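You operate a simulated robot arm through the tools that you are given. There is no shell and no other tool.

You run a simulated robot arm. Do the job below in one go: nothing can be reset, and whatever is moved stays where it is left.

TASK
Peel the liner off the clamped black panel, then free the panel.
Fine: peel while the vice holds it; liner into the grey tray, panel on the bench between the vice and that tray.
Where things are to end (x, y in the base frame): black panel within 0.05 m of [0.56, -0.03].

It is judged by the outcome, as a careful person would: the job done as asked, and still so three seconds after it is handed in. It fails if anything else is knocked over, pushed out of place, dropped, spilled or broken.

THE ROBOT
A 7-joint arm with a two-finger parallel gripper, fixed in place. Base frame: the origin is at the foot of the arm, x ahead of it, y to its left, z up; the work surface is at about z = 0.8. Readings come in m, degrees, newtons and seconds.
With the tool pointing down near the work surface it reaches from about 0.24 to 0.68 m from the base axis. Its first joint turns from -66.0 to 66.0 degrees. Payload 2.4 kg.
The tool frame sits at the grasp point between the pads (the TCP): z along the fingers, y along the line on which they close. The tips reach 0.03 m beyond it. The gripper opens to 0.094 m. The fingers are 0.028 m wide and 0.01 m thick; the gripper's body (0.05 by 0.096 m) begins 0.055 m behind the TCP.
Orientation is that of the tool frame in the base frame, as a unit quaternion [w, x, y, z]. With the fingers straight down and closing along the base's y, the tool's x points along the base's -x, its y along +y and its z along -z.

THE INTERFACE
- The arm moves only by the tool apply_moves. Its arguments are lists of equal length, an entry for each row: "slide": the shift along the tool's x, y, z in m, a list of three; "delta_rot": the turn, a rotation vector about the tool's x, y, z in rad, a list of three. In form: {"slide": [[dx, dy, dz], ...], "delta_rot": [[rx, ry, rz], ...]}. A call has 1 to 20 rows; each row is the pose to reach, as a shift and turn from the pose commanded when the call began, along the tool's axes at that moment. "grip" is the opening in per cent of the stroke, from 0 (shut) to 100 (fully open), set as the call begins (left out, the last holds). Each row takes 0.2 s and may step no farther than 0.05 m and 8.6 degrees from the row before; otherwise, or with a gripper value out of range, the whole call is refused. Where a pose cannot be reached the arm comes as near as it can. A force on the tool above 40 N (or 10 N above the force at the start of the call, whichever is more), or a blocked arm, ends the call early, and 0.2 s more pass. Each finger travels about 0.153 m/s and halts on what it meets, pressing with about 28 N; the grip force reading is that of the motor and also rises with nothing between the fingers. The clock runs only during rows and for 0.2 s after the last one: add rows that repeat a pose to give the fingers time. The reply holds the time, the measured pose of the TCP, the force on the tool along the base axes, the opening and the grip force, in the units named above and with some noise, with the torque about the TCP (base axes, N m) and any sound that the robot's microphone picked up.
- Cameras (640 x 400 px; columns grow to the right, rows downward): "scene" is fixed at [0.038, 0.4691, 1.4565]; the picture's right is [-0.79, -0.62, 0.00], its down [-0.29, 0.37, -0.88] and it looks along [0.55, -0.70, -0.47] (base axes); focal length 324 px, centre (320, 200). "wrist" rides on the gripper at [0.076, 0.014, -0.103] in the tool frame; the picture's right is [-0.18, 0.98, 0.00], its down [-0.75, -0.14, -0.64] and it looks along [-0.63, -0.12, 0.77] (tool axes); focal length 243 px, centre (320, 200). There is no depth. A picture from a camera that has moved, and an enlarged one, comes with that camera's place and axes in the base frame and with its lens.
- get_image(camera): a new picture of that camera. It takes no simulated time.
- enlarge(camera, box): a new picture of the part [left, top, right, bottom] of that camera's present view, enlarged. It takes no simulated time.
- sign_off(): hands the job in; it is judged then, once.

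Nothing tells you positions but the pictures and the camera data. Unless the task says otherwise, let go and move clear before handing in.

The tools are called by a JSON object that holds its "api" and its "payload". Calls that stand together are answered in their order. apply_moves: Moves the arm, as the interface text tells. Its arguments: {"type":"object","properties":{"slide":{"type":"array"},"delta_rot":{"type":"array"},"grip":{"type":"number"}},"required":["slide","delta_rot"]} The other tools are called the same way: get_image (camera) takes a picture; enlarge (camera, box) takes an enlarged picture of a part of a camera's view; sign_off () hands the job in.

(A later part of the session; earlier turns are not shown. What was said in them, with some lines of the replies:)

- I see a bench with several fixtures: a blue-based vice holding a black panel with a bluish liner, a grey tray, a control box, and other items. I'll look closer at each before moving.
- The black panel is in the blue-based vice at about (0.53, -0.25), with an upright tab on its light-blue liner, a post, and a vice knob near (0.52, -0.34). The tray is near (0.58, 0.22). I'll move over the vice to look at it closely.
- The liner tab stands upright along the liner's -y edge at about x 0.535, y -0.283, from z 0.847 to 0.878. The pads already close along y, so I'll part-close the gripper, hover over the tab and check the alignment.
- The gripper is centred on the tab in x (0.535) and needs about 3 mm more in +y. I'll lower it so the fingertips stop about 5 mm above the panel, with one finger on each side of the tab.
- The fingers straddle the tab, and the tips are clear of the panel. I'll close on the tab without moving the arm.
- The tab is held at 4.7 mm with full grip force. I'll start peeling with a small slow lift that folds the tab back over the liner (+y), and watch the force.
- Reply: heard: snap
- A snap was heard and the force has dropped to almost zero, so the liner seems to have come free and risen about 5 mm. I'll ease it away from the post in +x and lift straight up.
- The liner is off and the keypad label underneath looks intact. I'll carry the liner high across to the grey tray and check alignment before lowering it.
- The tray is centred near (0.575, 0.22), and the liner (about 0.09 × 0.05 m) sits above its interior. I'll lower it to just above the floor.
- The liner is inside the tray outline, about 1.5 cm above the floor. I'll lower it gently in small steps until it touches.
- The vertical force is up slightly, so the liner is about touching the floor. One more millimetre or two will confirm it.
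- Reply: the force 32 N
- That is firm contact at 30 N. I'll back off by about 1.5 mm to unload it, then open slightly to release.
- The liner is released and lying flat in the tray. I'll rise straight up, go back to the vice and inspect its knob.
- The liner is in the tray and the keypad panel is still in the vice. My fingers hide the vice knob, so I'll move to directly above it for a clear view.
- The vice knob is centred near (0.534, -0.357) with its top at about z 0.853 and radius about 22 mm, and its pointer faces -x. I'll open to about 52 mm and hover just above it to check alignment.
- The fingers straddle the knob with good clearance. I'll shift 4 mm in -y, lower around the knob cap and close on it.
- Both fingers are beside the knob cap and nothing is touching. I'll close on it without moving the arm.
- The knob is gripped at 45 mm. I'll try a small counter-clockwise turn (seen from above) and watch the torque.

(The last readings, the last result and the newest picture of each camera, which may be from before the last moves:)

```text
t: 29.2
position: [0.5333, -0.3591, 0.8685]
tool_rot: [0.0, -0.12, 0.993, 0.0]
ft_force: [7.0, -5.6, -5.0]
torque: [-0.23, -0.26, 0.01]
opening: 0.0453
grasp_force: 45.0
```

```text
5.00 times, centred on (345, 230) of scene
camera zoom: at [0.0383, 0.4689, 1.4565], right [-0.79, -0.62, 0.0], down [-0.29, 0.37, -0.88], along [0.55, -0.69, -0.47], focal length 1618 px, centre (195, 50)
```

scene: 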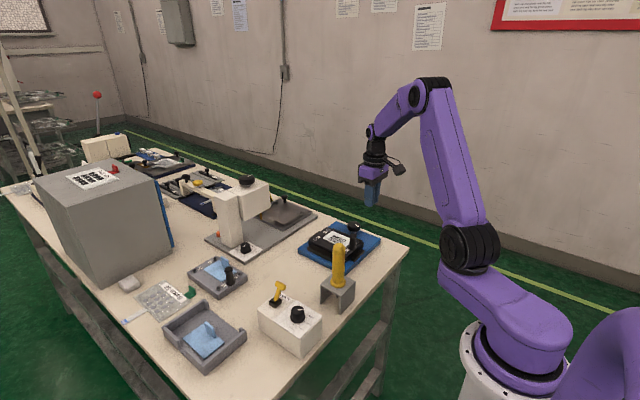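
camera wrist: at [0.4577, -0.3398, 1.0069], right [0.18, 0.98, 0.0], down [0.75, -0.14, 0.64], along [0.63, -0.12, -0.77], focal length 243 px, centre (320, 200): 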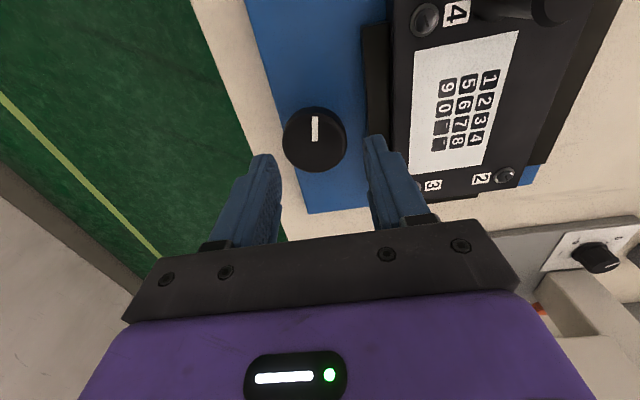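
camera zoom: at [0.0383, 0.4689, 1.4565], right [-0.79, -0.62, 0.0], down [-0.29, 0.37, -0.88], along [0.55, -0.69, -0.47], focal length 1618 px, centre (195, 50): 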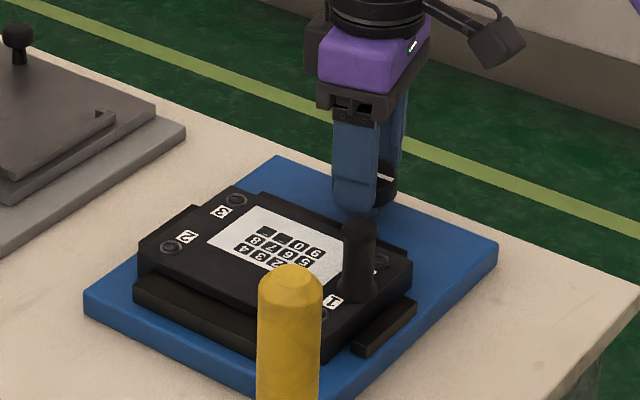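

The knob turned freely with the gripper, so I'll continue counter-clockwise.

{"api": "apply_moves", "payload": {"slide": [[0, 0, 0], [0, 0, 0], [0, 0, 0], [0, 0, 0], [0, 0, 0], [0, 0, 0], [0, 0, 0]], "delta_rot": [[0, 0, -0.1], [0, 0, -0.2], [0, 0, -0.3], [0, 0, -0.4], [0, 0, -0.5], [0, 0, -0.6], [0, 0, -0.6]]}}

{"api": "enlarge", "payload": {"camera": "wrist", "box": [220, 0, 460, 230]}}

{"api": "enlarge", "payload": {"camera": "scene", "box": [290, 190, 400, 270]}}

```text
t: 30.8
position: [0.5346, -0.3601, 0.8678]
tool_rot: [0.003, -0.409, 0.913, -0.005]
ft_force: [16.8, -13.8, 2.8]
torque: [0.42, -1.17, -0.01]
opening: 0.0453
grasp_force: 44.5
```

```text
1.74 times, centred on (340, 115) of wrist
camera zoom: at [0.472, -0.4061, 0.9713], right [-0.61, 0.79, -0.01], down [0.6, 0.47, 0.64], along [0.52, 0.39, -0.76], focal length 422 px, centre (285, 348)
```

zoom: 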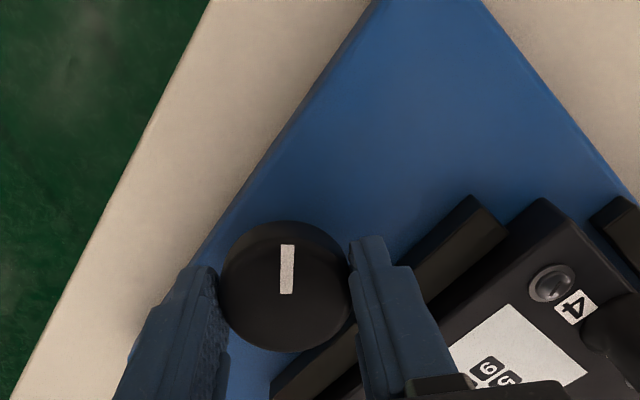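

```text
5.00 times, centred on (345, 230) of scene
camera zoom: at [0.0383, 0.4687, 1.4566], right [-0.79, -0.62, 0.0], down [-0.29, 0.37, -0.88], along [0.55, -0.69, -0.47], focal length 1618 px, centre (195, 50)
```

zoom: 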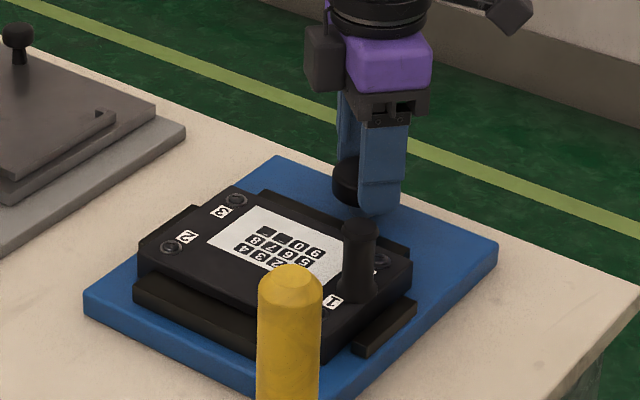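

The knob has turned about 48° with no torque resistance, only some sideways load from slight off-centring. I'll correct by about 1.4 mm and continue.

{"api": "apply_moves", "payload": {"slide": [[0, -0.0007, 0], [0, -0.0014, 0], [0, -0.0014, 0], [0, -0.0014, 0], [0, -0.0014, 0]], "delta_rot": [[0, 0, 0], [0, 0, 0], [0, 0, -0.1], [0, 0, -0.2], [0, 0, -0.2]]}}

```text
t: 32.0
position: [0.5341, -0.3593, 0.8672]
tool_rot: [0.001, -0.498, 0.867, -0.003]
ft_force: [12.9, -7.2, 8.4]
torque: [-0.34, -0.12, -0.03]
opening: 0.0451
grasp_force: 44.6
```

{"api": "apply_moves", "payload": {"slide": [[0, -0.0005, 0], [0, -0.0008, 0], [0, -0.0008, 0], [0, -0.0008, 0], [0, -0.0008, 0], [0, -0.0008, 0]], "delta_rot": [[0, 0, -0.08], [0, 0, -0.16], [0, 0, -0.24], [0, 0, -0.32], [0, 0, -0.4], [0, 0, -0.4]]}}

{"api": "enlarge", "payload": {"camera": "wrist", "box": [220, 0, 460, 230]}}

{"api": "enlarge", "payload": {"camera": "scene", "box": [290, 190, 400, 270]}}

```text
t: 33.4
position: [0.5339, -0.3586, 0.8686]
tool_rot: [0.001, -0.66, 0.751, -0.003]
ft_force: [11.9, -9.0, 12.2]
torque: [0.35, -0.48, -0.05]
opening: 0.0453
grasp_force: 44.7
```

```text
1.74 times, centred on (340, 115) of wrist
camera zoom: at [0.511, -0.4335, 0.9715], right [-0.95, 0.31, 0.0], down [0.23, 0.73, 0.64], along [0.2, 0.61, -0.77], focal length 422 px, centre (285, 348)
```

zoom: 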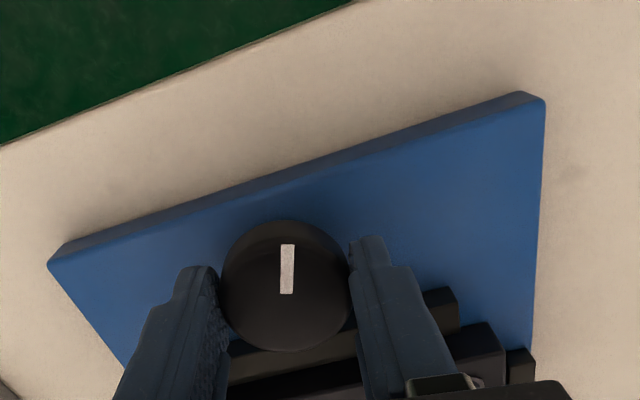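

```text
5.00 times, centred on (345, 230) of scene
camera zoom: at [0.0381, 0.469, 1.4565], right [-0.79, -0.62, 0.0], down [-0.29, 0.37, -0.88], along [0.55, -0.69, -0.47], focal length 1618 px, centre (195, 50)
```

zoom: 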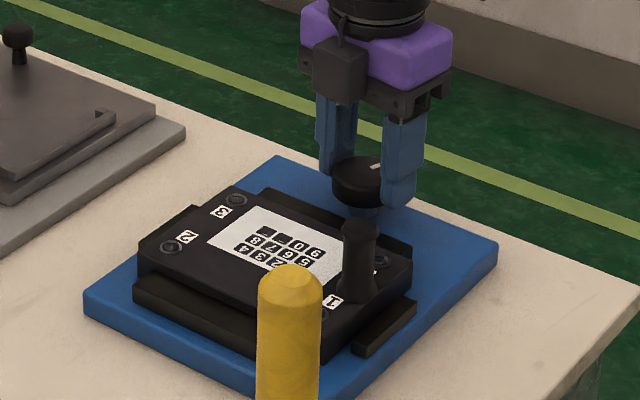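

The knob has turned about 83° with no click and no clear jaw motion yet. I'll keep turning and watch for a stop or a jaw opening.

{"api": "apply_moves", "payload": {"slide": [[0, 0, 0], [0, 0, 0], [0, 0, 0], [0, 0, 0], [0, 0, 0]], "delta_rot": [[0, 0, -0.08], [0, 0, -0.16], [0, 0, -0.24], [0, 0, -0.32], [0, 0, -0.32]]}}

{"api": "enlarge", "payload": {"camera": "wrist", "box": [220, 0, 460, 230]}}

{"api": "enlarge", "payload": {"camera": "scene", "box": [290, 190, 400, 270]}}

```text
t: 34.6
position: [0.5343, -0.3591, 0.8673]
tool_rot: [0.0, 0.771, -0.637, 0.002]
ft_force: [12.2, -9.5, 9.1]
torque: [-0.05, -0.55, -0.05]
opening: 0.0453
grasp_force: 45.4
```

```text
1.74 times, centred on (340, 115) of wrist
camera zoom: at [0.5361, -0.4372, 0.9716], right [-1.0, -0.01, 0.0], down [-0.01, 0.77, 0.64], along [0.0, 0.64, -0.77], focal length 422 px, centre (285, 348)
```

zoom: 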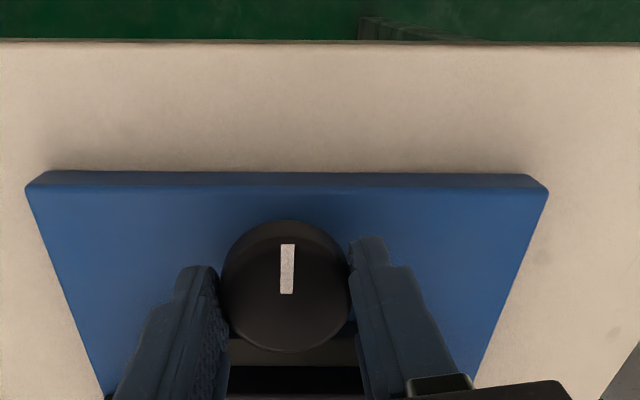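

```text
5.00 times, centred on (345, 230) of scene
camera zoom: at [0.0381, 0.4689, 1.4565], right [-0.79, -0.62, 0.0], down [-0.29, 0.37, -0.88], along [0.55, -0.69, -0.47], focal length 1618 px, centre (195, 50)
```

zoom: 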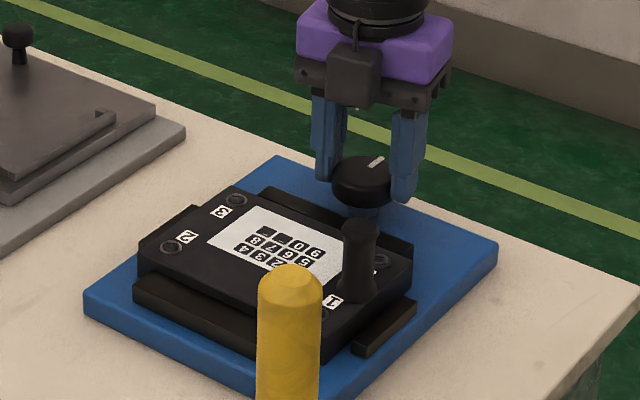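

{"api": "get_image", "payload": {"camera": "wrist"}}

{"api": "enlarge", "payload": {"camera": "scene", "box": [300, 210, 390, 270]}}

```text
taken
camera wrist: at [0.5361, -0.4372, 0.9716], right [-1.0, -0.01, 0.0], down [-0.01, 0.77, 0.64], along [0.0, 0.64, -0.77], focal length 243 px, centre (320, 200)
```

wrist: 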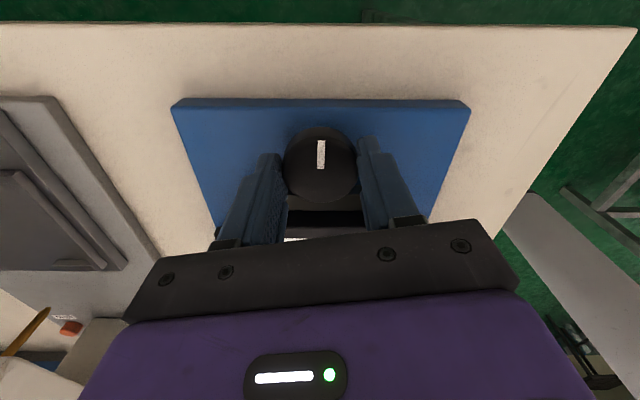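

```text
6.67 times, centred on (345, 240) of scene
camera zoom: at [0.0381, 0.4689, 1.4565], right [-0.79, -0.62, 0.0], down [-0.29, 0.37, -0.88], along [0.55, -0.69, -0.47], focal length 2157 px, centre (153, -67)
```

zoom: 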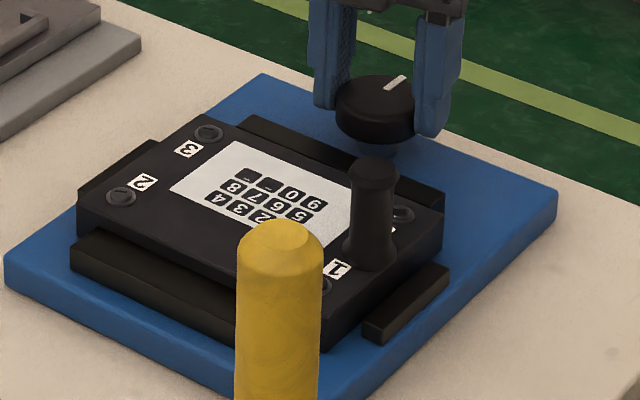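

Comparing pictures, the jaw on the -y side has moved outward by several millimetres, so counter-clockwise opens the vice. I'll turn it further for more clearance.

{"api": "apply_moves", "payload": {"slide": [[0, 0, 0], [0, 0, 0], [0, 0, 0], [0, 0, 0], [0, 0, 0], [0, 0, 0]], "delta_rot": [[0, 0, -0.08], [0, 0, -0.16], [0, 0, -0.24], [0, 0, -0.32], [0, 0, -0.4], [0, 0, -0.4]]}}

{"api": "get_image", "payload": {"camera": "wrist"}}

{"api": "enlarge", "payload": {"camera": "scene", "box": [300, 210, 390, 270]}}

```text
t: 36.0
position: [0.5352, -0.358, 0.8675]
tool_rot: [-0.001, 0.883, -0.47, -0.001]
ft_force: [10.9, 3.7, -6.9]
torque: [0.02, -0.44, -1.0]
opening: 0.0453
grasp_force: 45.1
```

```text
taken
camera wrist: at [0.5664, -0.4293, 0.9698], right [-0.92, -0.4, 0.0], down [-0.3, 0.7, 0.64], along [-0.26, 0.59, -0.76], focal length 243 px, centre (320, 200)
```

wrist: 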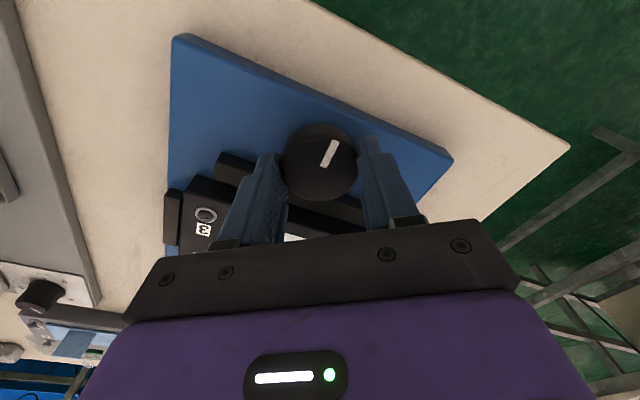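

```text
6.67 times, centred on (345, 240) of scene
camera zoom: at [0.0384, 0.4691, 1.4564], right [-0.79, -0.62, 0.0], down [-0.29, 0.37, -0.88], along [0.55, -0.7, -0.47], focal length 2157 px, centre (153, -67)
```

zoom: 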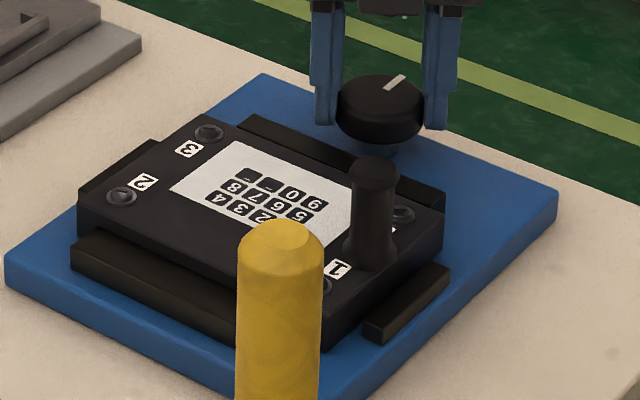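

The knob reached its stop at about 105° and my fingers then slipped slightly (about 1 N·m), so the vice is fully open. I'll let go of the knob and rise clear.

{"api": "apply_moves", "payload": {"slide": [[0, 0, 0], [0, 0, 0], [0, 0, 0]], "delta_rot": [[0, 0, 0], [0, 0, 0], [0, 0, 0]], "grip": 58}}

{"api": "apply_moves", "payload": {"slide": [[0, 0, -0.01], [0, 0, -0.03], [0, 0, -0.06], [0, 0, -0.09], [0, 0, -0.09]], "delta_rot": [[0, 0, 0], [0, 0, 0], [0, 0, 0], [0, 0, 0], [0, 0, 0]]}}

{"api": "get_image", "payload": {"camera": "wrist"}}

{"api": "enlarge", "payload": {"camera": "scene", "box": [300, 210, 390, 270]}}

```text
t: 36.8
position: [0.5359, -0.36, 0.8679]
tool_rot: [-0.001, 0.882, -0.471, 0.0]
ft_force: [-0.5, -1.1, -0.6]
torque: [0.03, -0.02, -0.01]
opening: 0.0546
grasp_force: 0.0
```

```text
t: 38.0
position: [0.5317, -0.3604, 0.9594]
tool_rot: [0.0, 0.882, -0.471, -0.001]
ft_force: [1.1, -0.9, 0.0]
torque: [-0.01, 0.03, -0.01]
opening: 0.0545
grasp_force: 0.0
```

```text
taken
camera wrist: at [0.5629, -0.4325, 1.0626], right [-0.92, -0.39, 0.0], down [-0.3, 0.7, 0.64], along [-0.25, 0.59, -0.77], focal length 243 px, centre (320, 200)
```

wrist: 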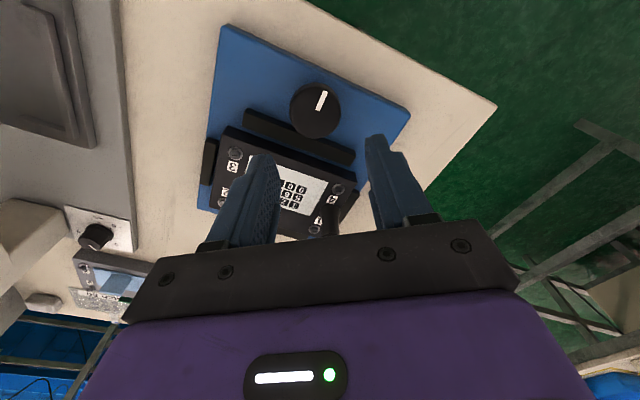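

```text
6.67 times, centred on (345, 240) of scene
camera zoom: at [0.038, 0.4691, 1.4565], right [-0.79, -0.62, 0.0], down [-0.29, 0.37, -0.88], along [0.55, -0.7, -0.47], focal length 2157 px, centre (153, -67)
```

zoom: 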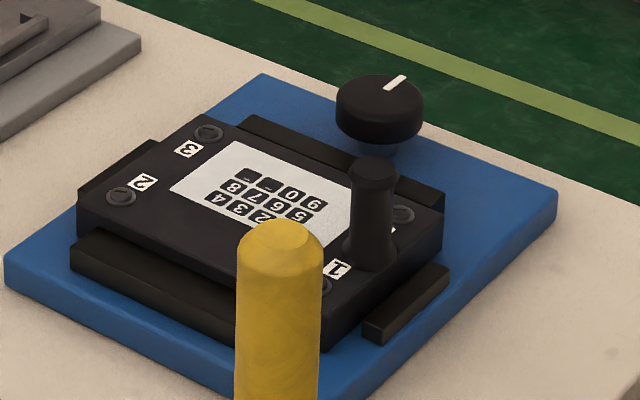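

{"api": "enlarge", "payload": {"camera": "wrist", "box": [180, 80, 380, 240]}}

```text
2.50 times, centred on (280, 160) of wrist
camera zoom: at [0.5629, -0.4325, 1.0626], right [-0.92, -0.39, 0.0], down [-0.3, 0.7, 0.64], along [-0.25, 0.59, -0.77], focal length 606 px, centre (420, 300)
```

zoom: 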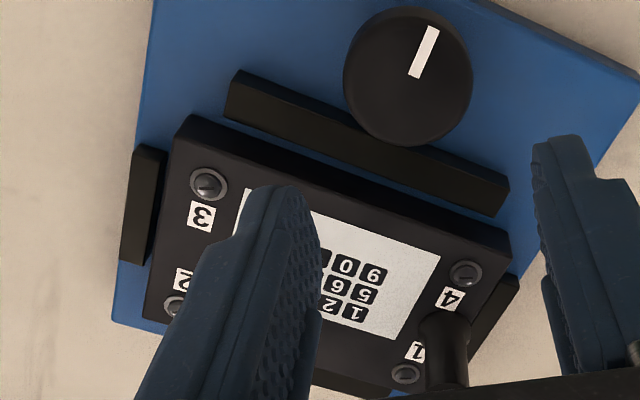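

The -y jaw is now clear of the panel, with blue base visible in the gap. Next I'll move above the panel's post near (0.472, -0.249), turning so the fingers close along x, which resists the panel sagging.

{"api": "apply_moves", "payload": {"slide": [[0, 0, -0.01], [-0.025, -0.0025, -0.015], [-0.05, -0.005, -0.015], [-0.075, -0.0075, -0.015], [-0.1, -0.01, -0.015], [-0.127, -0.0125, -0.015], [-0.127, -0.0125, -0.015]], "delta_rot": [[0, 0, 0.05], [0, 0, 0.15], [0, 0, 0.26], [0, 0, 0.37], [0, 0, 0.48], [0, 0, 0.59], [0, 0, 0.59]], "grip": 46}}

{"api": "get_image", "payload": {"camera": "wrist"}}

{"api": "enlarge", "payload": {"camera": "scene", "box": [290, 170, 410, 270]}}

```text
t: 39.6
position: [0.4717, -0.2504, 0.9706]
tool_rot: [0.0, -0.707, 0.708, 0.0]
ft_force: [-0.3, -1.3, 0.5]
torque: [-0.03, -0.01, -0.01]
opening: 0.0432
grasp_force: 0.1
```

```text
taken
camera wrist: at [0.4583, -0.3261, 1.0746], right [-0.98, 0.19, 0.0], down [0.14, 0.75, 0.64], along [0.12, 0.63, -0.77], focal length 243 px, centre (320, 200)
```

wrist: 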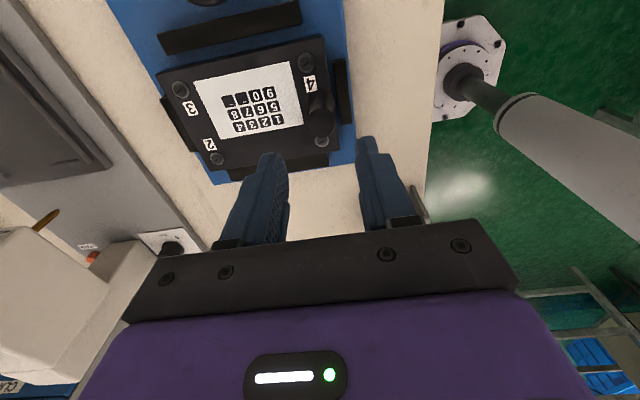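

```text
4.00 times, centred on (350, 220) of scene
camera zoom: at [0.038, 0.4691, 1.4565], right [-0.79, -0.62, 0.0], down [-0.29, 0.37, -0.88], along [0.55, -0.7, -0.47], focal length 1294 px, centre (200, 120)
```

zoom: 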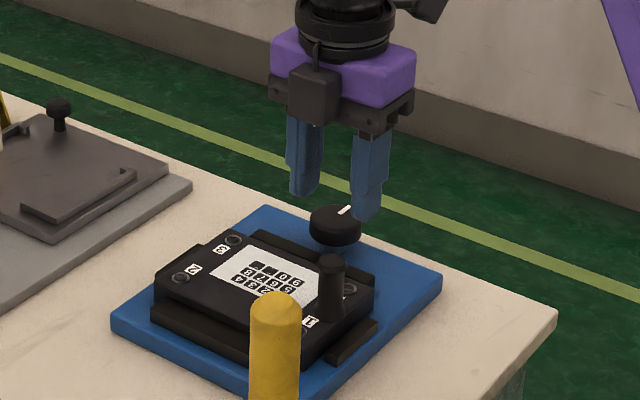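

{"api": "enlarge", "payload": {"camera": "wrist", "box": [260, 50, 380, 160]}}

{"api": "enlarge", "payload": {"camera": "scene", "box": [345, 225, 385, 265]}}

```text
3.64 times, centred on (320, 105) of wrist
camera zoom: at [0.4583, -0.3261, 1.0746], right [-0.98, 0.19, 0.0], down [0.14, 0.75, 0.64], along [0.12, 0.63, -0.77], focal length 882 px, centre (320, 546)
```

zoom: 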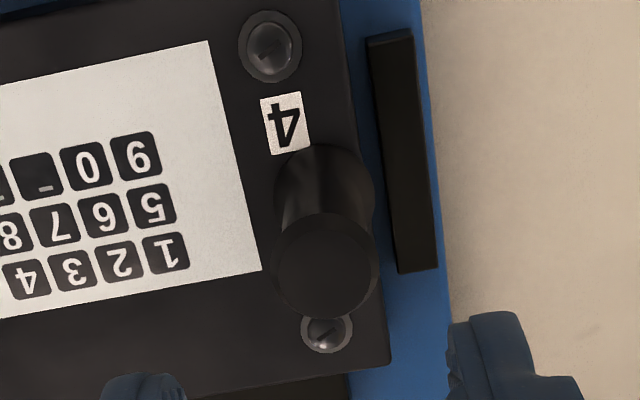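

```text
10.00 times, centred on (365, 245) of scene
camera zoom: at [0.038, 0.4691, 1.4565], right [-0.79, -0.62, 0.0], down [-0.29, 0.37, -0.88], along [0.55, -0.7, -0.47], focal length 3236 px, centre (-130, -250)
```

zoom: 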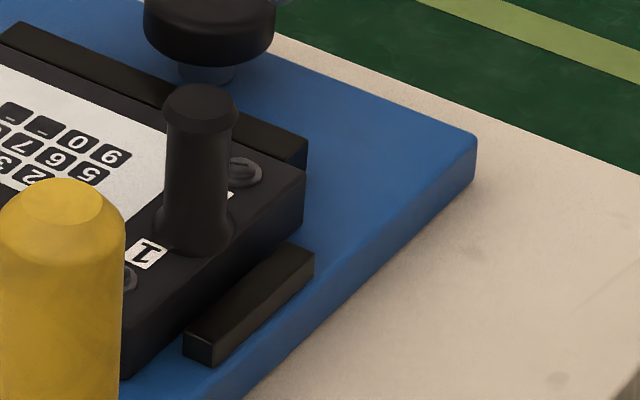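

The post is right below at about (0.472, -0.2515), with its cap about 24 mm across and its top near z 0.889. I'll descend around it until the fingertips are a few millimetres above the panel face.

{"api": "apply_moves", "payload": {"slide": [[0.0015, 0, 0.02], [0.0015, 0, 0.045], [0.0015, 0, 0.065], [0.0015, 0, 0.08], [0.0015, 0, 0.088], [0.0015, 0, 0.091], [0.0015, 0, 0.091]], "delta_rot": [[0, 0, 0], [0, 0, 0], [0, 0, 0], [0, 0, 0], [0, 0, 0], [0, 0, 0], [0, 0, 0]]}}

{"api": "get_image", "payload": {"camera": "wrist"}}

{"api": "enlarge", "payload": {"camera": "scene", "box": [300, 190, 400, 270]}}

```text
t: 41.2
position: [0.4748, -0.2478, 0.8823]
tool_rot: [0.0, 0.707, -0.707, 0.0]
ft_force: [0.5, -0.1, 0.4]
torque: [-0.04, 0.01, 0.01]
opening: 0.0429
grasp_force: 0.0
```

```text
taken
camera wrist: at [0.4605, -0.3254, 0.9847], right [-0.98, 0.18, 0.0], down [0.14, 0.75, 0.64], along [0.12, 0.63, -0.77], focal length 243 px, centre (320, 200)
```

wrist: 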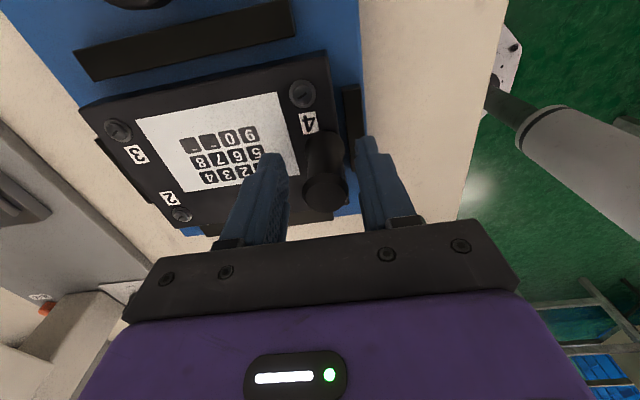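

```text
5.00 times, centred on (350, 230) of scene
camera zoom: at [0.038, 0.4691, 1.4565], right [-0.79, -0.62, 0.0], down [-0.29, 0.37, -0.88], along [0.55, -0.7, -0.47], focal length 1618 px, centre (170, 50)
```

zoom: 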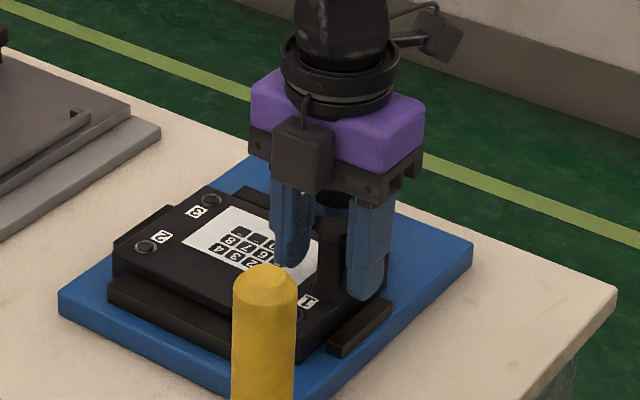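

The post sits about 3 mm toward -x of the gripper centre. I'll re-centre on it, then close gently.

{"api": "apply_moves", "payload": {"slide": [[0.001, 0.0015, 0], [0.002, 0.003, 0], [0.002, 0.003, 0]], "delta_rot": [[0, 0, 0], [0, 0, 0], [0, 0, 0]]}}

{"api": "apply_moves", "payload": {"slide": [[0, 0, 0], [0, 0, 0], [0, 0, 0], [0, 0, 0]], "delta_rot": [[0, 0, 0], [0, 0, 0], [0, 0, 0], [0, 0, 0]], "grip": 0}}

{"api": "get_image", "payload": {"camera": "wrist"}}

{"api": "enlarge", "payload": {"camera": "scene", "box": [300, 190, 400, 270]}}

```text
t: 42.0
position: [0.4708, -0.2518, 0.8828]
tool_rot: [0.0, 0.707, -0.707, 0.0]
ft_force: [0.2, 0.9, -0.3]
torque: [-0.03, 0.02, -0.01]
opening: 0.0431
grasp_force: 0.1
```

```text
t: 43.0
position: [0.4696, -0.2494, 0.8828]
tool_rot: [0.001, -0.707, 0.707, -0.001]
ft_force: [0.4, -0.3, 0.0]
torque: [0.05, 0.02, 0.0]
opening: 0.0227
grasp_force: 27.3
```

```text
taken
camera wrist: at [0.457, -0.327, 0.9853], right [-0.98, 0.18, 0.0], down [0.14, 0.75, 0.64], along [0.12, 0.63, -0.77], focal length 243 px, centre (320, 200)
```

wrist: 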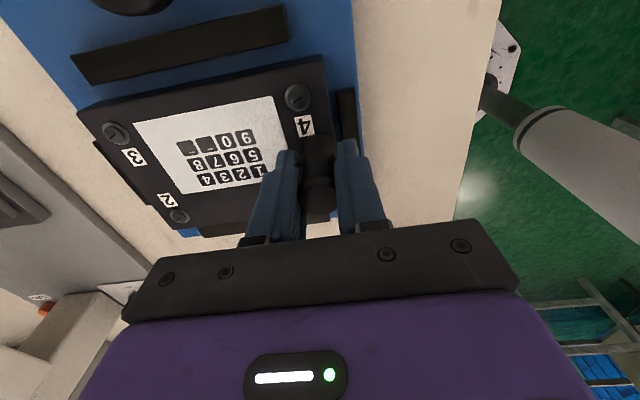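

```text
5.00 times, centred on (350, 230) of scene
camera zoom: at [0.038, 0.4691, 1.4565], right [-0.79, -0.62, 0.0], down [-0.29, 0.37, -0.88], along [0.55, -0.7, -0.47], focal length 1618 px, centre (170, 50)
```

zoom: 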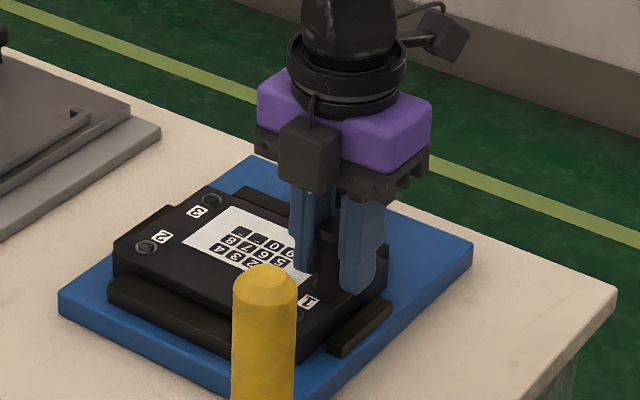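

The post is gripped (22.7 mm, 27 N). I'll lift a few millimetres first to check the panel is free and how heavy it is.

{"api": "apply_moves", "payload": {"slide": [[0, 0, -0.001], [0, 0, -0.003], [0, 0, -0.005], [0, 0, -0.005]], "delta_rot": [[0, 0, 0], [0, 0, 0], [0, 0, 0], [0, 0, 0]]}}

{"api": "enlarge", "payload": {"camera": "scene", "box": [300, 190, 400, 270]}}

```text
t: 44.0
position: [0.4723, -0.252, 0.8861]
tool_rot: [-0.001, 0.708, -0.707, 0.001]
ft_force: [-0.1, -0.9, -2.0]
torque: [0.0, 0.08, 0.0]
opening: 0.0226
grasp_force: 28.0
```

```text
5.00 times, centred on (350, 230) of scene
camera zoom: at [0.038, 0.4691, 1.4565], right [-0.79, -0.62, 0.0], down [-0.29, 0.37, -0.88], along [0.55, -0.7, -0.47], focal length 1618 px, centre (170, 50)
```

zoom: 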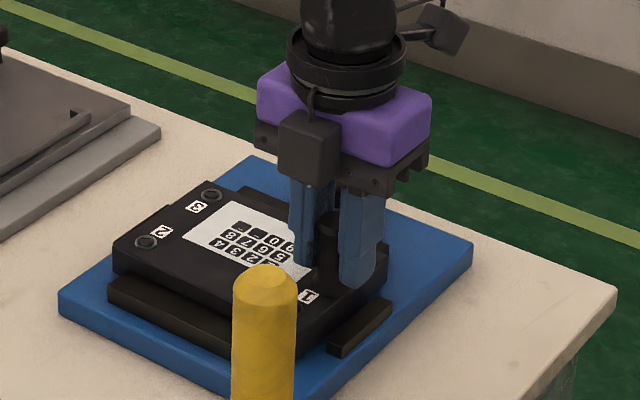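

The panel is light (about 2 N) and seems to be coming up freely. I'll continue lifting slowly.

{"api": "apply_moves", "payload": {"slide": [[0, 0, -0.005], [0, 0, -0.01], [0, 0, -0.016], [0, 0, -0.023], [0, 0, -0.03], [0, 0, -0.03]], "delta_rot": [[0, 0, 0], [0, 0, 0], [0, 0, 0], [0, 0, 0], [0, 0, 0], [0, 0, 0]]}}

{"api": "enlarge", "payload": {"camera": "scene", "box": [290, 180, 410, 280]}}

{"api": "get_image", "payload": {"camera": "wrist"}}

```text
t: 45.4
position: [0.4696, -0.2506, 0.9172]
tool_rot: [-0.001, -0.707, 0.708, 0.0]
ft_force: [-0.6, 0.0, -0.9]
torque: [0.03, 0.08, -0.02]
opening: 0.0227
grasp_force: 27.8
```

```text
4.00 times, centred on (350, 230) of scene
camera zoom: at [0.038, 0.4691, 1.4565], right [-0.79, -0.62, 0.0], down [-0.29, 0.37, -0.88], along [0.55, -0.7, -0.47], focal length 1294 px, centre (200, 80)
```

zoom: 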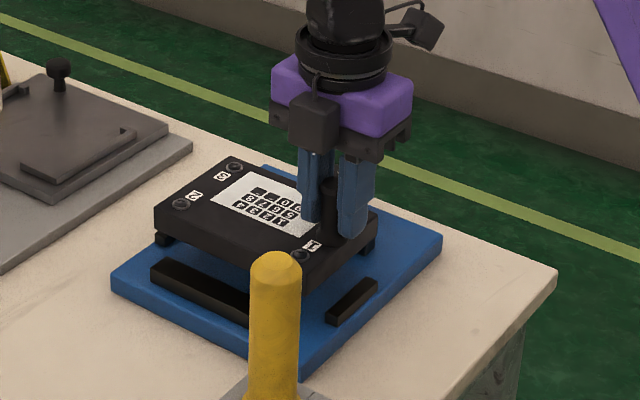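

```text
taken
camera wrist: at [0.4566, -0.3266, 1.0199], right [-0.98, 0.18, 0.0], down [0.14, 0.75, 0.64], along [0.12, 0.63, -0.77], focal length 243 px, centre (320, 200)
```

wrist: 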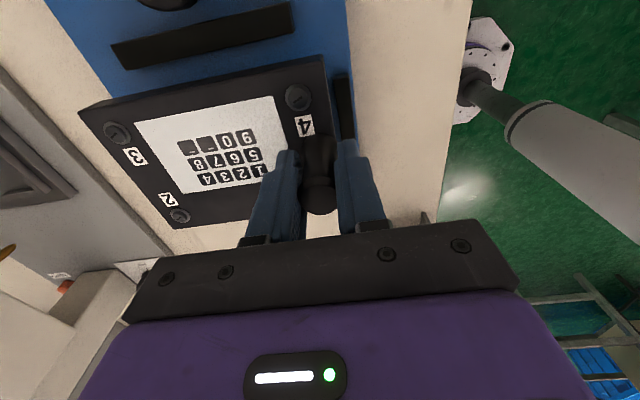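

The panel is out of the vice, level and hanging on short feet. I'll raise it clear, shift +x away from the yellow driver, and carry it to the bench spot at (0.56, -0.03).

{"api": "apply_moves", "payload": {"slide": [[0, 0, -0.015], [0, -0.005, -0.035], [0, -0.015, -0.055], [-0.01, -0.025, -0.063], [-0.03, -0.028, -0.063], [-0.055, -0.028, -0.063], [-0.08, -0.028, -0.063], [-0.105, -0.028, -0.063], [-0.13, -0.028, -0.063], [-0.155, -0.028, -0.063], [-0.18, -0.028, -0.063], [-0.2, -0.028, -0.063], [-0.212, -0.028, -0.063], [-0.218, -0.028, -0.063], [-0.218, -0.028, -0.063]], "delta_rot": [[0, 0, 0], [0, 0, 0], [0, 0, 0], [0, 0, 0], [0, 0, 0], [0, 0, 0], [0, 0, 0], [0, 0, 0], [0, 0, 0], [0, 0, 0], [0, 0, 0], [0, 0, 0], [0, 0, 0], [0, 0, 0], [0, 0, 0]]}}

{"api": "get_image", "payload": {"camera": "wrist"}}

{"api": "get_image", "payload": {"camera": "scene"}}

```text
t: 48.6
position: [0.4984, -0.0328, 0.9801]
tool_rot: [0.0, -0.707, 0.708, 0.0]
ft_force: [0.8, 0.1, -0.9]
torque: [0.0, 0.06, -0.01]
opening: 0.0227
grasp_force: 27.6
```

```text
taken
camera wrist: at [0.4848, -0.1082, 1.0831], right [-0.98, 0.18, 0.0], down [0.14, 0.75, 0.64], along [0.12, 0.63, -0.77], focal length 243 px, centre (320, 200)
```

wrist: 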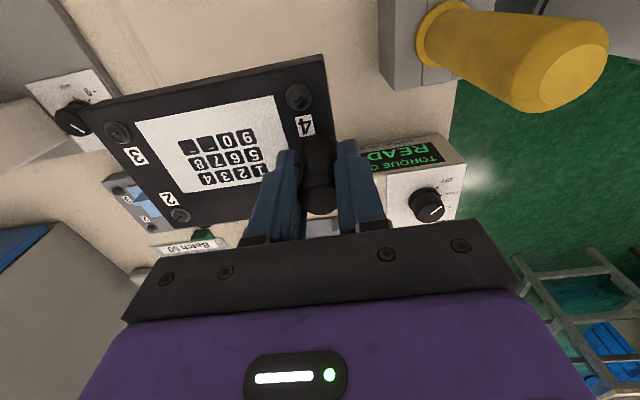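

```text
taken
```

scene: 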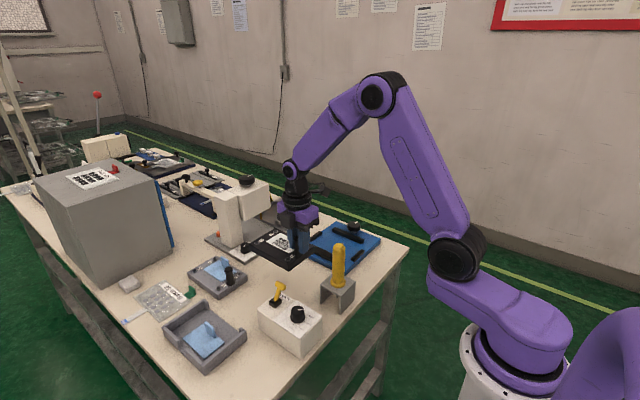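

The panel is over the clear patch of bench, with room to the driver stand, control box, grey panel and vice. I'll lower it to just above the bench.

{"api": "apply_moves", "payload": {"slide": [[0, 0, 0.02], [0, 0, 0.045], [0, 0, 0.065], [0, 0, 0.08], [0, 0, 0.09], [0, 0, 0.095], [0, 0, 0.095]], "delta_rot": [[0, 0, 0], [0, 0, 0], [0, 0, 0], [0, 0, 0], [0, 0, 0], [0, 0, 0], [0, 0, 0]]}}

{"api": "enlarge", "payload": {"camera": "scene", "box": [220, 190, 380, 310]}}

{"api": "get_image", "payload": {"camera": "wrist"}}

```text
t: 50.2
position: [0.4996, -0.034, 0.8844]
tool_rot: [-0.001, -0.707, 0.707, 0.0]
ft_force: [-0.5, -0.4, -0.8]
torque: [0.0, 0.05, 0.0]
opening: 0.0227
grasp_force: 28.3
```

```text
3.33 times, centred on (300, 250) of scene
camera zoom: at [0.038, 0.4691, 1.4565], right [-0.79, -0.62, 0.0], down [-0.29, 0.37, -0.88], along [0.55, -0.7, -0.47], focal length 1079 px, centre (387, 33)
```

zoom: 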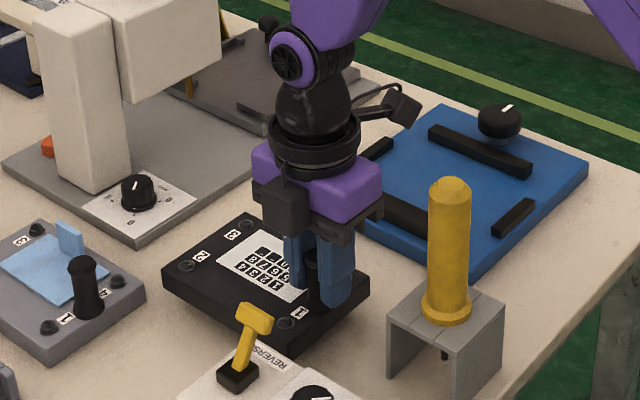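

```text
taken
camera wrist: at [0.4865, -0.1105, 0.9877], right [-0.98, 0.18, 0.0], down [0.14, 0.75, 0.64], along [0.12, 0.63, -0.77], focal length 243 px, centre (320, 200)
```

wrist: 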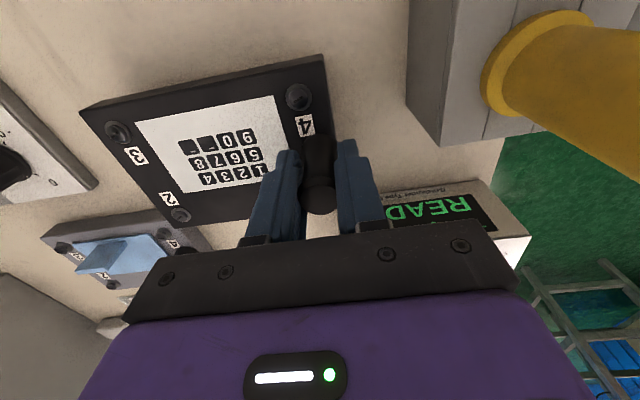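

There is clear space all around. I'll lower in small steps and watch for contact.

{"api": "apply_moves", "payload": {"slide": [[0, 0, 0.004], [0, 0, 0.008], [0, 0, 0.011], [0, 0, 0.013], [0, 0, 0.013]], "delta_rot": [[0, 0, 0], [0, 0, 0], [0, 0, 0], [0, 0, 0], [0, 0, 0]]}}

{"api": "enlarge", "payload": {"camera": "scene", "box": [240, 220, 340, 290]}}

```text
t: 51.4
position: [0.5011, -0.0318, 0.8706]
tool_rot: [0.0, 0.707, -0.707, 0.0]
ft_force: [-0.1, 0.9, -1.3]
torque: [0.03, 0.1, 0.0]
opening: 0.0225
grasp_force: 28.3
```

```text
5.71 times, centred on (290, 255) of scene
camera zoom: at [0.038, 0.4691, 1.4565], right [-0.79, -0.62, 0.0], down [-0.29, 0.37, -0.88], along [0.55, -0.7, -0.47], focal length 1849 px, centre (491, -114)
```

zoom: 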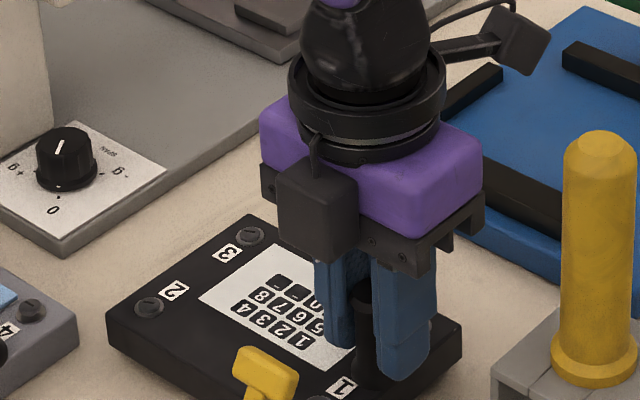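

{"api": "apply_moves", "payload": {"slide": [[0, 0, 0.0015], [0, 0, 0.003], [0, 0, 0.004], [0, 0, 0.004]], "delta_rot": [[0, 0, 0], [0, 0, 0], [0, 0, 0], [0, 0, 0]]}}

{"api": "enlarge", "payload": {"camera": "scene", "box": [240, 220, 340, 290]}}

```text
t: 52.4
position: [0.4989, -0.0329, 0.8687]
tool_rot: [0.001, 0.707, -0.707, 0.0]
ft_force: [-0.7, -0.1, -0.8]
torque: [0.01, 0.06, -0.02]
opening: 0.0226
grasp_force: 28.2
```

```text
5.71 times, centred on (290, 255) of scene
camera zoom: at [0.038, 0.4691, 1.4565], right [-0.79, -0.62, 0.0], down [-0.29, 0.37, -0.88], along [0.55, -0.7, -0.47], focal length 1849 px, centre (491, -114)
```

zoom: 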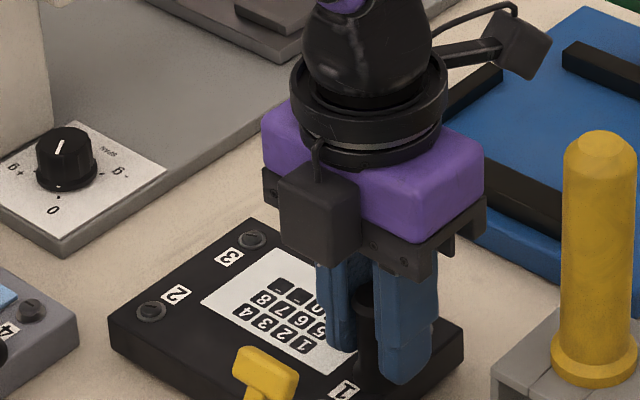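

{"api": "apply_moves", "payload": {"slide": [[0, 0, 0.001], [0, 0, 0.002], [0, 0, 0.003], [0, 0, 0.003]], "delta_rot": [[0, 0, 0], [0, 0, 0], [0, 0, 0], [0, 0, 0]]}}

{"api": "enlarge", "payload": {"camera": "wrist", "box": [60, 40, 400, 240]}}

```text
t: 53.4
position: [0.4999, -0.0333, 0.8645]
tool_rot: [0.0, -0.707, 0.707, 0.001]
ft_force: [-0.5, -0.4, -1.7]
torque: [0.01, 0.07, -0.03]
opening: 0.0228
grasp_force: 27.7
```

```text
1.88 times, centred on (230, 140) of wrist
camera zoom: at [0.4855, -0.1093, 0.9683], right [-0.98, 0.18, 0.0], down [0.14, 0.75, 0.64], along [0.12, 0.63, -0.77], focal length 457 px, centre (489, 313)
```

zoom: 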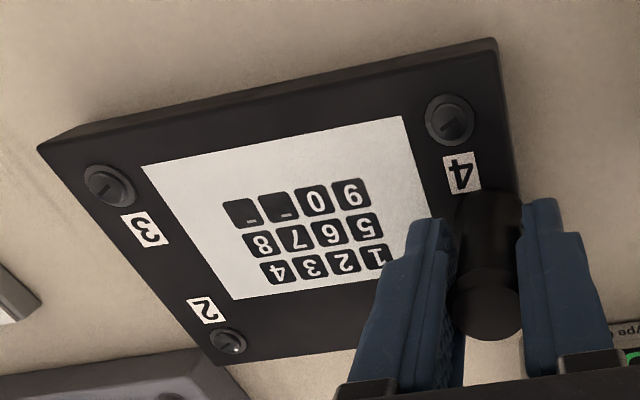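

{"api": "apply_moves", "payload": {"slide": [[0, 0, 0.001], [0, 0, 0.002], [0, 0, 0.003], [0, 0, 0.003]], "delta_rot": [[0, 0, 0], [0, 0, 0], [0, 0, 0], [0, 0, 0]]}}

```text
t: 54.4
position: [0.4991, -0.0316, 0.8616]
tool_rot: [-0.001, 0.707, -0.707, 0.0]
ft_force: [-4.2, -0.1, 17.2]
torque: [0.02, 0.01, 0.02]
opening: 0.0228
grasp_force: 28.0
```

That is contact at 17 N, so the panel is on the bench. I'll unload by about 1 mm and then open.

{"api": "apply_moves", "payload": {"slide": [[0, 0, -0.0006], [0, 0, -0.001], [0, 0, -0.001]], "delta_rot": [[0, 0, 0], [0, 0, 0], [0, 0, 0]]}}

{"api": "apply_moves", "payload": {"slide": [[0, 0, 0], [0, 0, 0], [0, 0, 0]], "delta_rot": [[0, 0, 0], [0, 0, 0], [0, 0, 0]], "grip": 46}}

{"api": "get_image", "payload": {"camera": "wrist"}}

{"api": "enlarge", "payload": {"camera": "scene", "box": [220, 190, 380, 310]}}

```text
t: 55.2
position: [0.498, -0.0319, 0.8609]
tool_rot: [0.0, 0.707, -0.707, 0.0]
ft_force: [0.5, -0.2, 0.3]
torque: [-0.03, -0.13, 0.03]
opening: 0.0225
grasp_force: 27.9
```

```text
t: 56.0
position: [0.4985, -0.0324, 0.8628]
tool_rot: [0.0, -0.707, 0.707, -0.001]
ft_force: [1.0, -0.1, -0.5]
torque: [-0.02, -0.01, 0.0]
opening: 0.0433
grasp_force: 0.0
```

```text
taken
camera wrist: at [0.4851, -0.1093, 0.9656], right [-0.98, 0.18, 0.0], down [0.14, 0.75, 0.64], along [0.12, 0.63, -0.77], focal length 243 px, centre (320, 200)
```

wrist: 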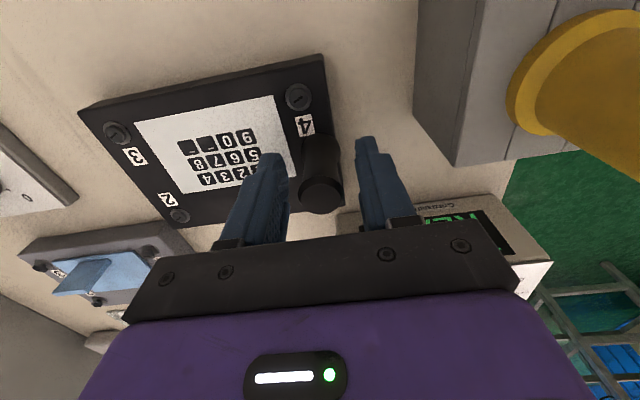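

```text
3.33 times, centred on (300, 250) of scene
camera zoom: at [0.038, 0.4691, 1.4565], right [-0.79, -0.62, 0.0], down [-0.29, 0.37, -0.88], along [0.55, -0.7, -0.47], focal length 1079 px, centre (387, 33)
```

zoom: 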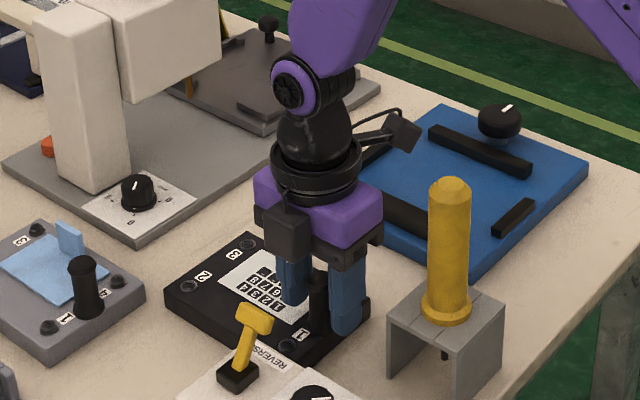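

The panel is standing on the bench and released. I'll rise straight up, clear of the post.

{"api": "apply_moves", "payload": {"slide": [[0, 0, -0.01], [0, 0, -0.03], [0, 0, -0.06], [0, 0, -0.1], [0, 0, -0.14], [0, 0, -0.18], [0, 0, -0.22], [0, 0, -0.22]], "delta_rot": [[0, 0, 0], [0, 0, 0], [0, 0, 0], [0, 0, 0], [0, 0, 0], [0, 0, 0], [0, 0, 0], [0, 0, 0]]}}

{"api": "get_image", "payload": {"camera": "scene"}}

{"api": "get_image", "payload": {"camera": "wrist"}}

{"api": "enlarge", "payload": {"camera": "scene", "box": [230, 210, 330, 290]}}

{"api": "enlarge", "payload": {"camera": "scene", "box": [130, 260, 290, 380]}}

```text
t: 57.8
position: [0.4977, -0.0312, 1.0827]
tool_rot: [0.0, -0.707, 0.707, 0.001]
ft_force: [0.0, -0.9, -0.3]
torque: [-0.01, 0.0, 0.0]
opening: 0.0431
grasp_force: 0.1
```

```text
taken
```

scene: 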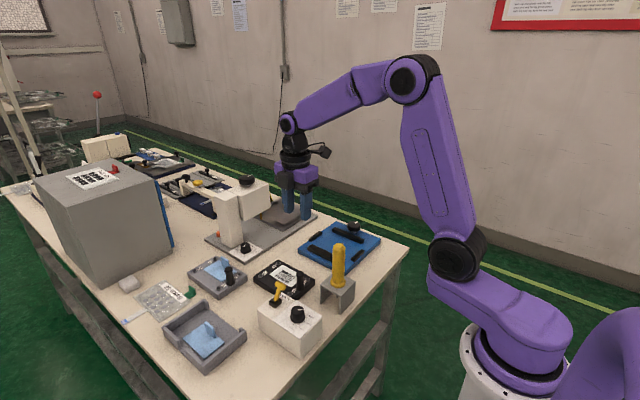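

```text
taken
camera wrist: at [0.4845, -0.1076, 1.1862], right [-0.98, 0.18, 0.0], down [0.14, 0.75, 0.64], along [0.12, 0.63, -0.77], focal length 243 px, centre (320, 200)
```

wrist: 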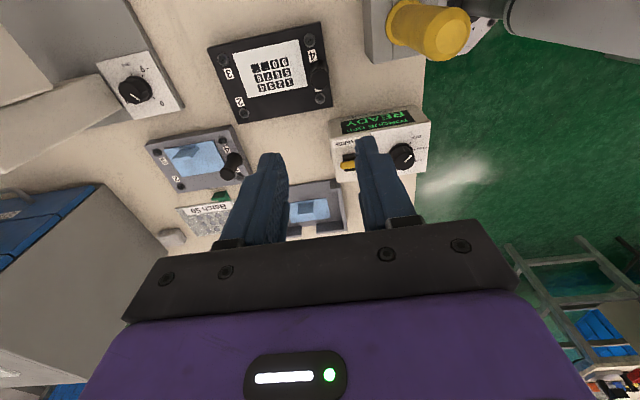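

```text
5.00 times, centred on (280, 250) of scene
camera zoom: at [0.038, 0.4691, 1.4565], right [-0.79, -0.62, 0.0], down [-0.29, 0.37, -0.88], along [0.55, -0.7, -0.47], focal length 1618 px, centre (520, -50)
```

zoom: 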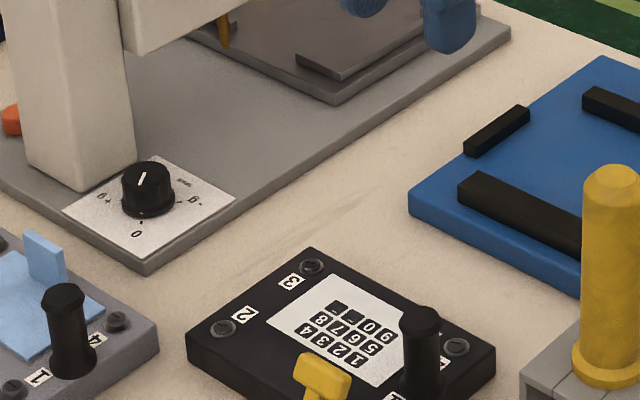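

```text
3.33 times, centred on (210, 320) of scene
camera zoom: at [0.038, 0.4691, 1.4565], right [-0.79, -0.62, 0.0], down [-0.29, 0.37, -0.88], along [0.55, -0.7, -0.47], focal length 1079 px, centre (687, -200)
```

zoom: 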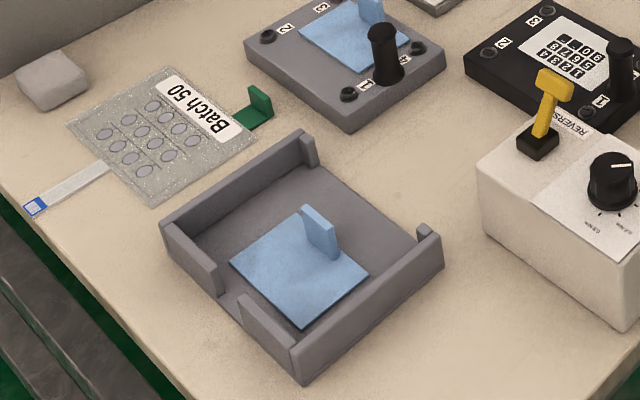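

The black panel sits flat on the bench with its centre at about (0.561, -0.030), and its liner lies flat in the grey tray. The vice is open and everything else is where it was. The gripper is empty and well clear, so I'm handing in.

{"api": "sign_off", "payload": {}}

```text
The job is handed in.
```

The liner is off the black panel and lying flat in the grey tray. I peeled it while the vice still held the panel.

I then opened the vice and set the panel on the bench between the vice and the tray. From the last pictures its centre is at about (0.561, -0.030), within a few millimetres of the target.

- **Vice knob:** it reached its stop at about 105° counter-clockwise, and my fingers slipped on it slightly there. The vice is left open.
- **Setting down:** I pressed the liner onto the tray floor at about 30 N and the panel onto the bench at about 17 N before letting go. I saw no damage to either.

Nothing else looked moved or knocked over. The gripper is empty and clear above the bench, and the job is handed in.
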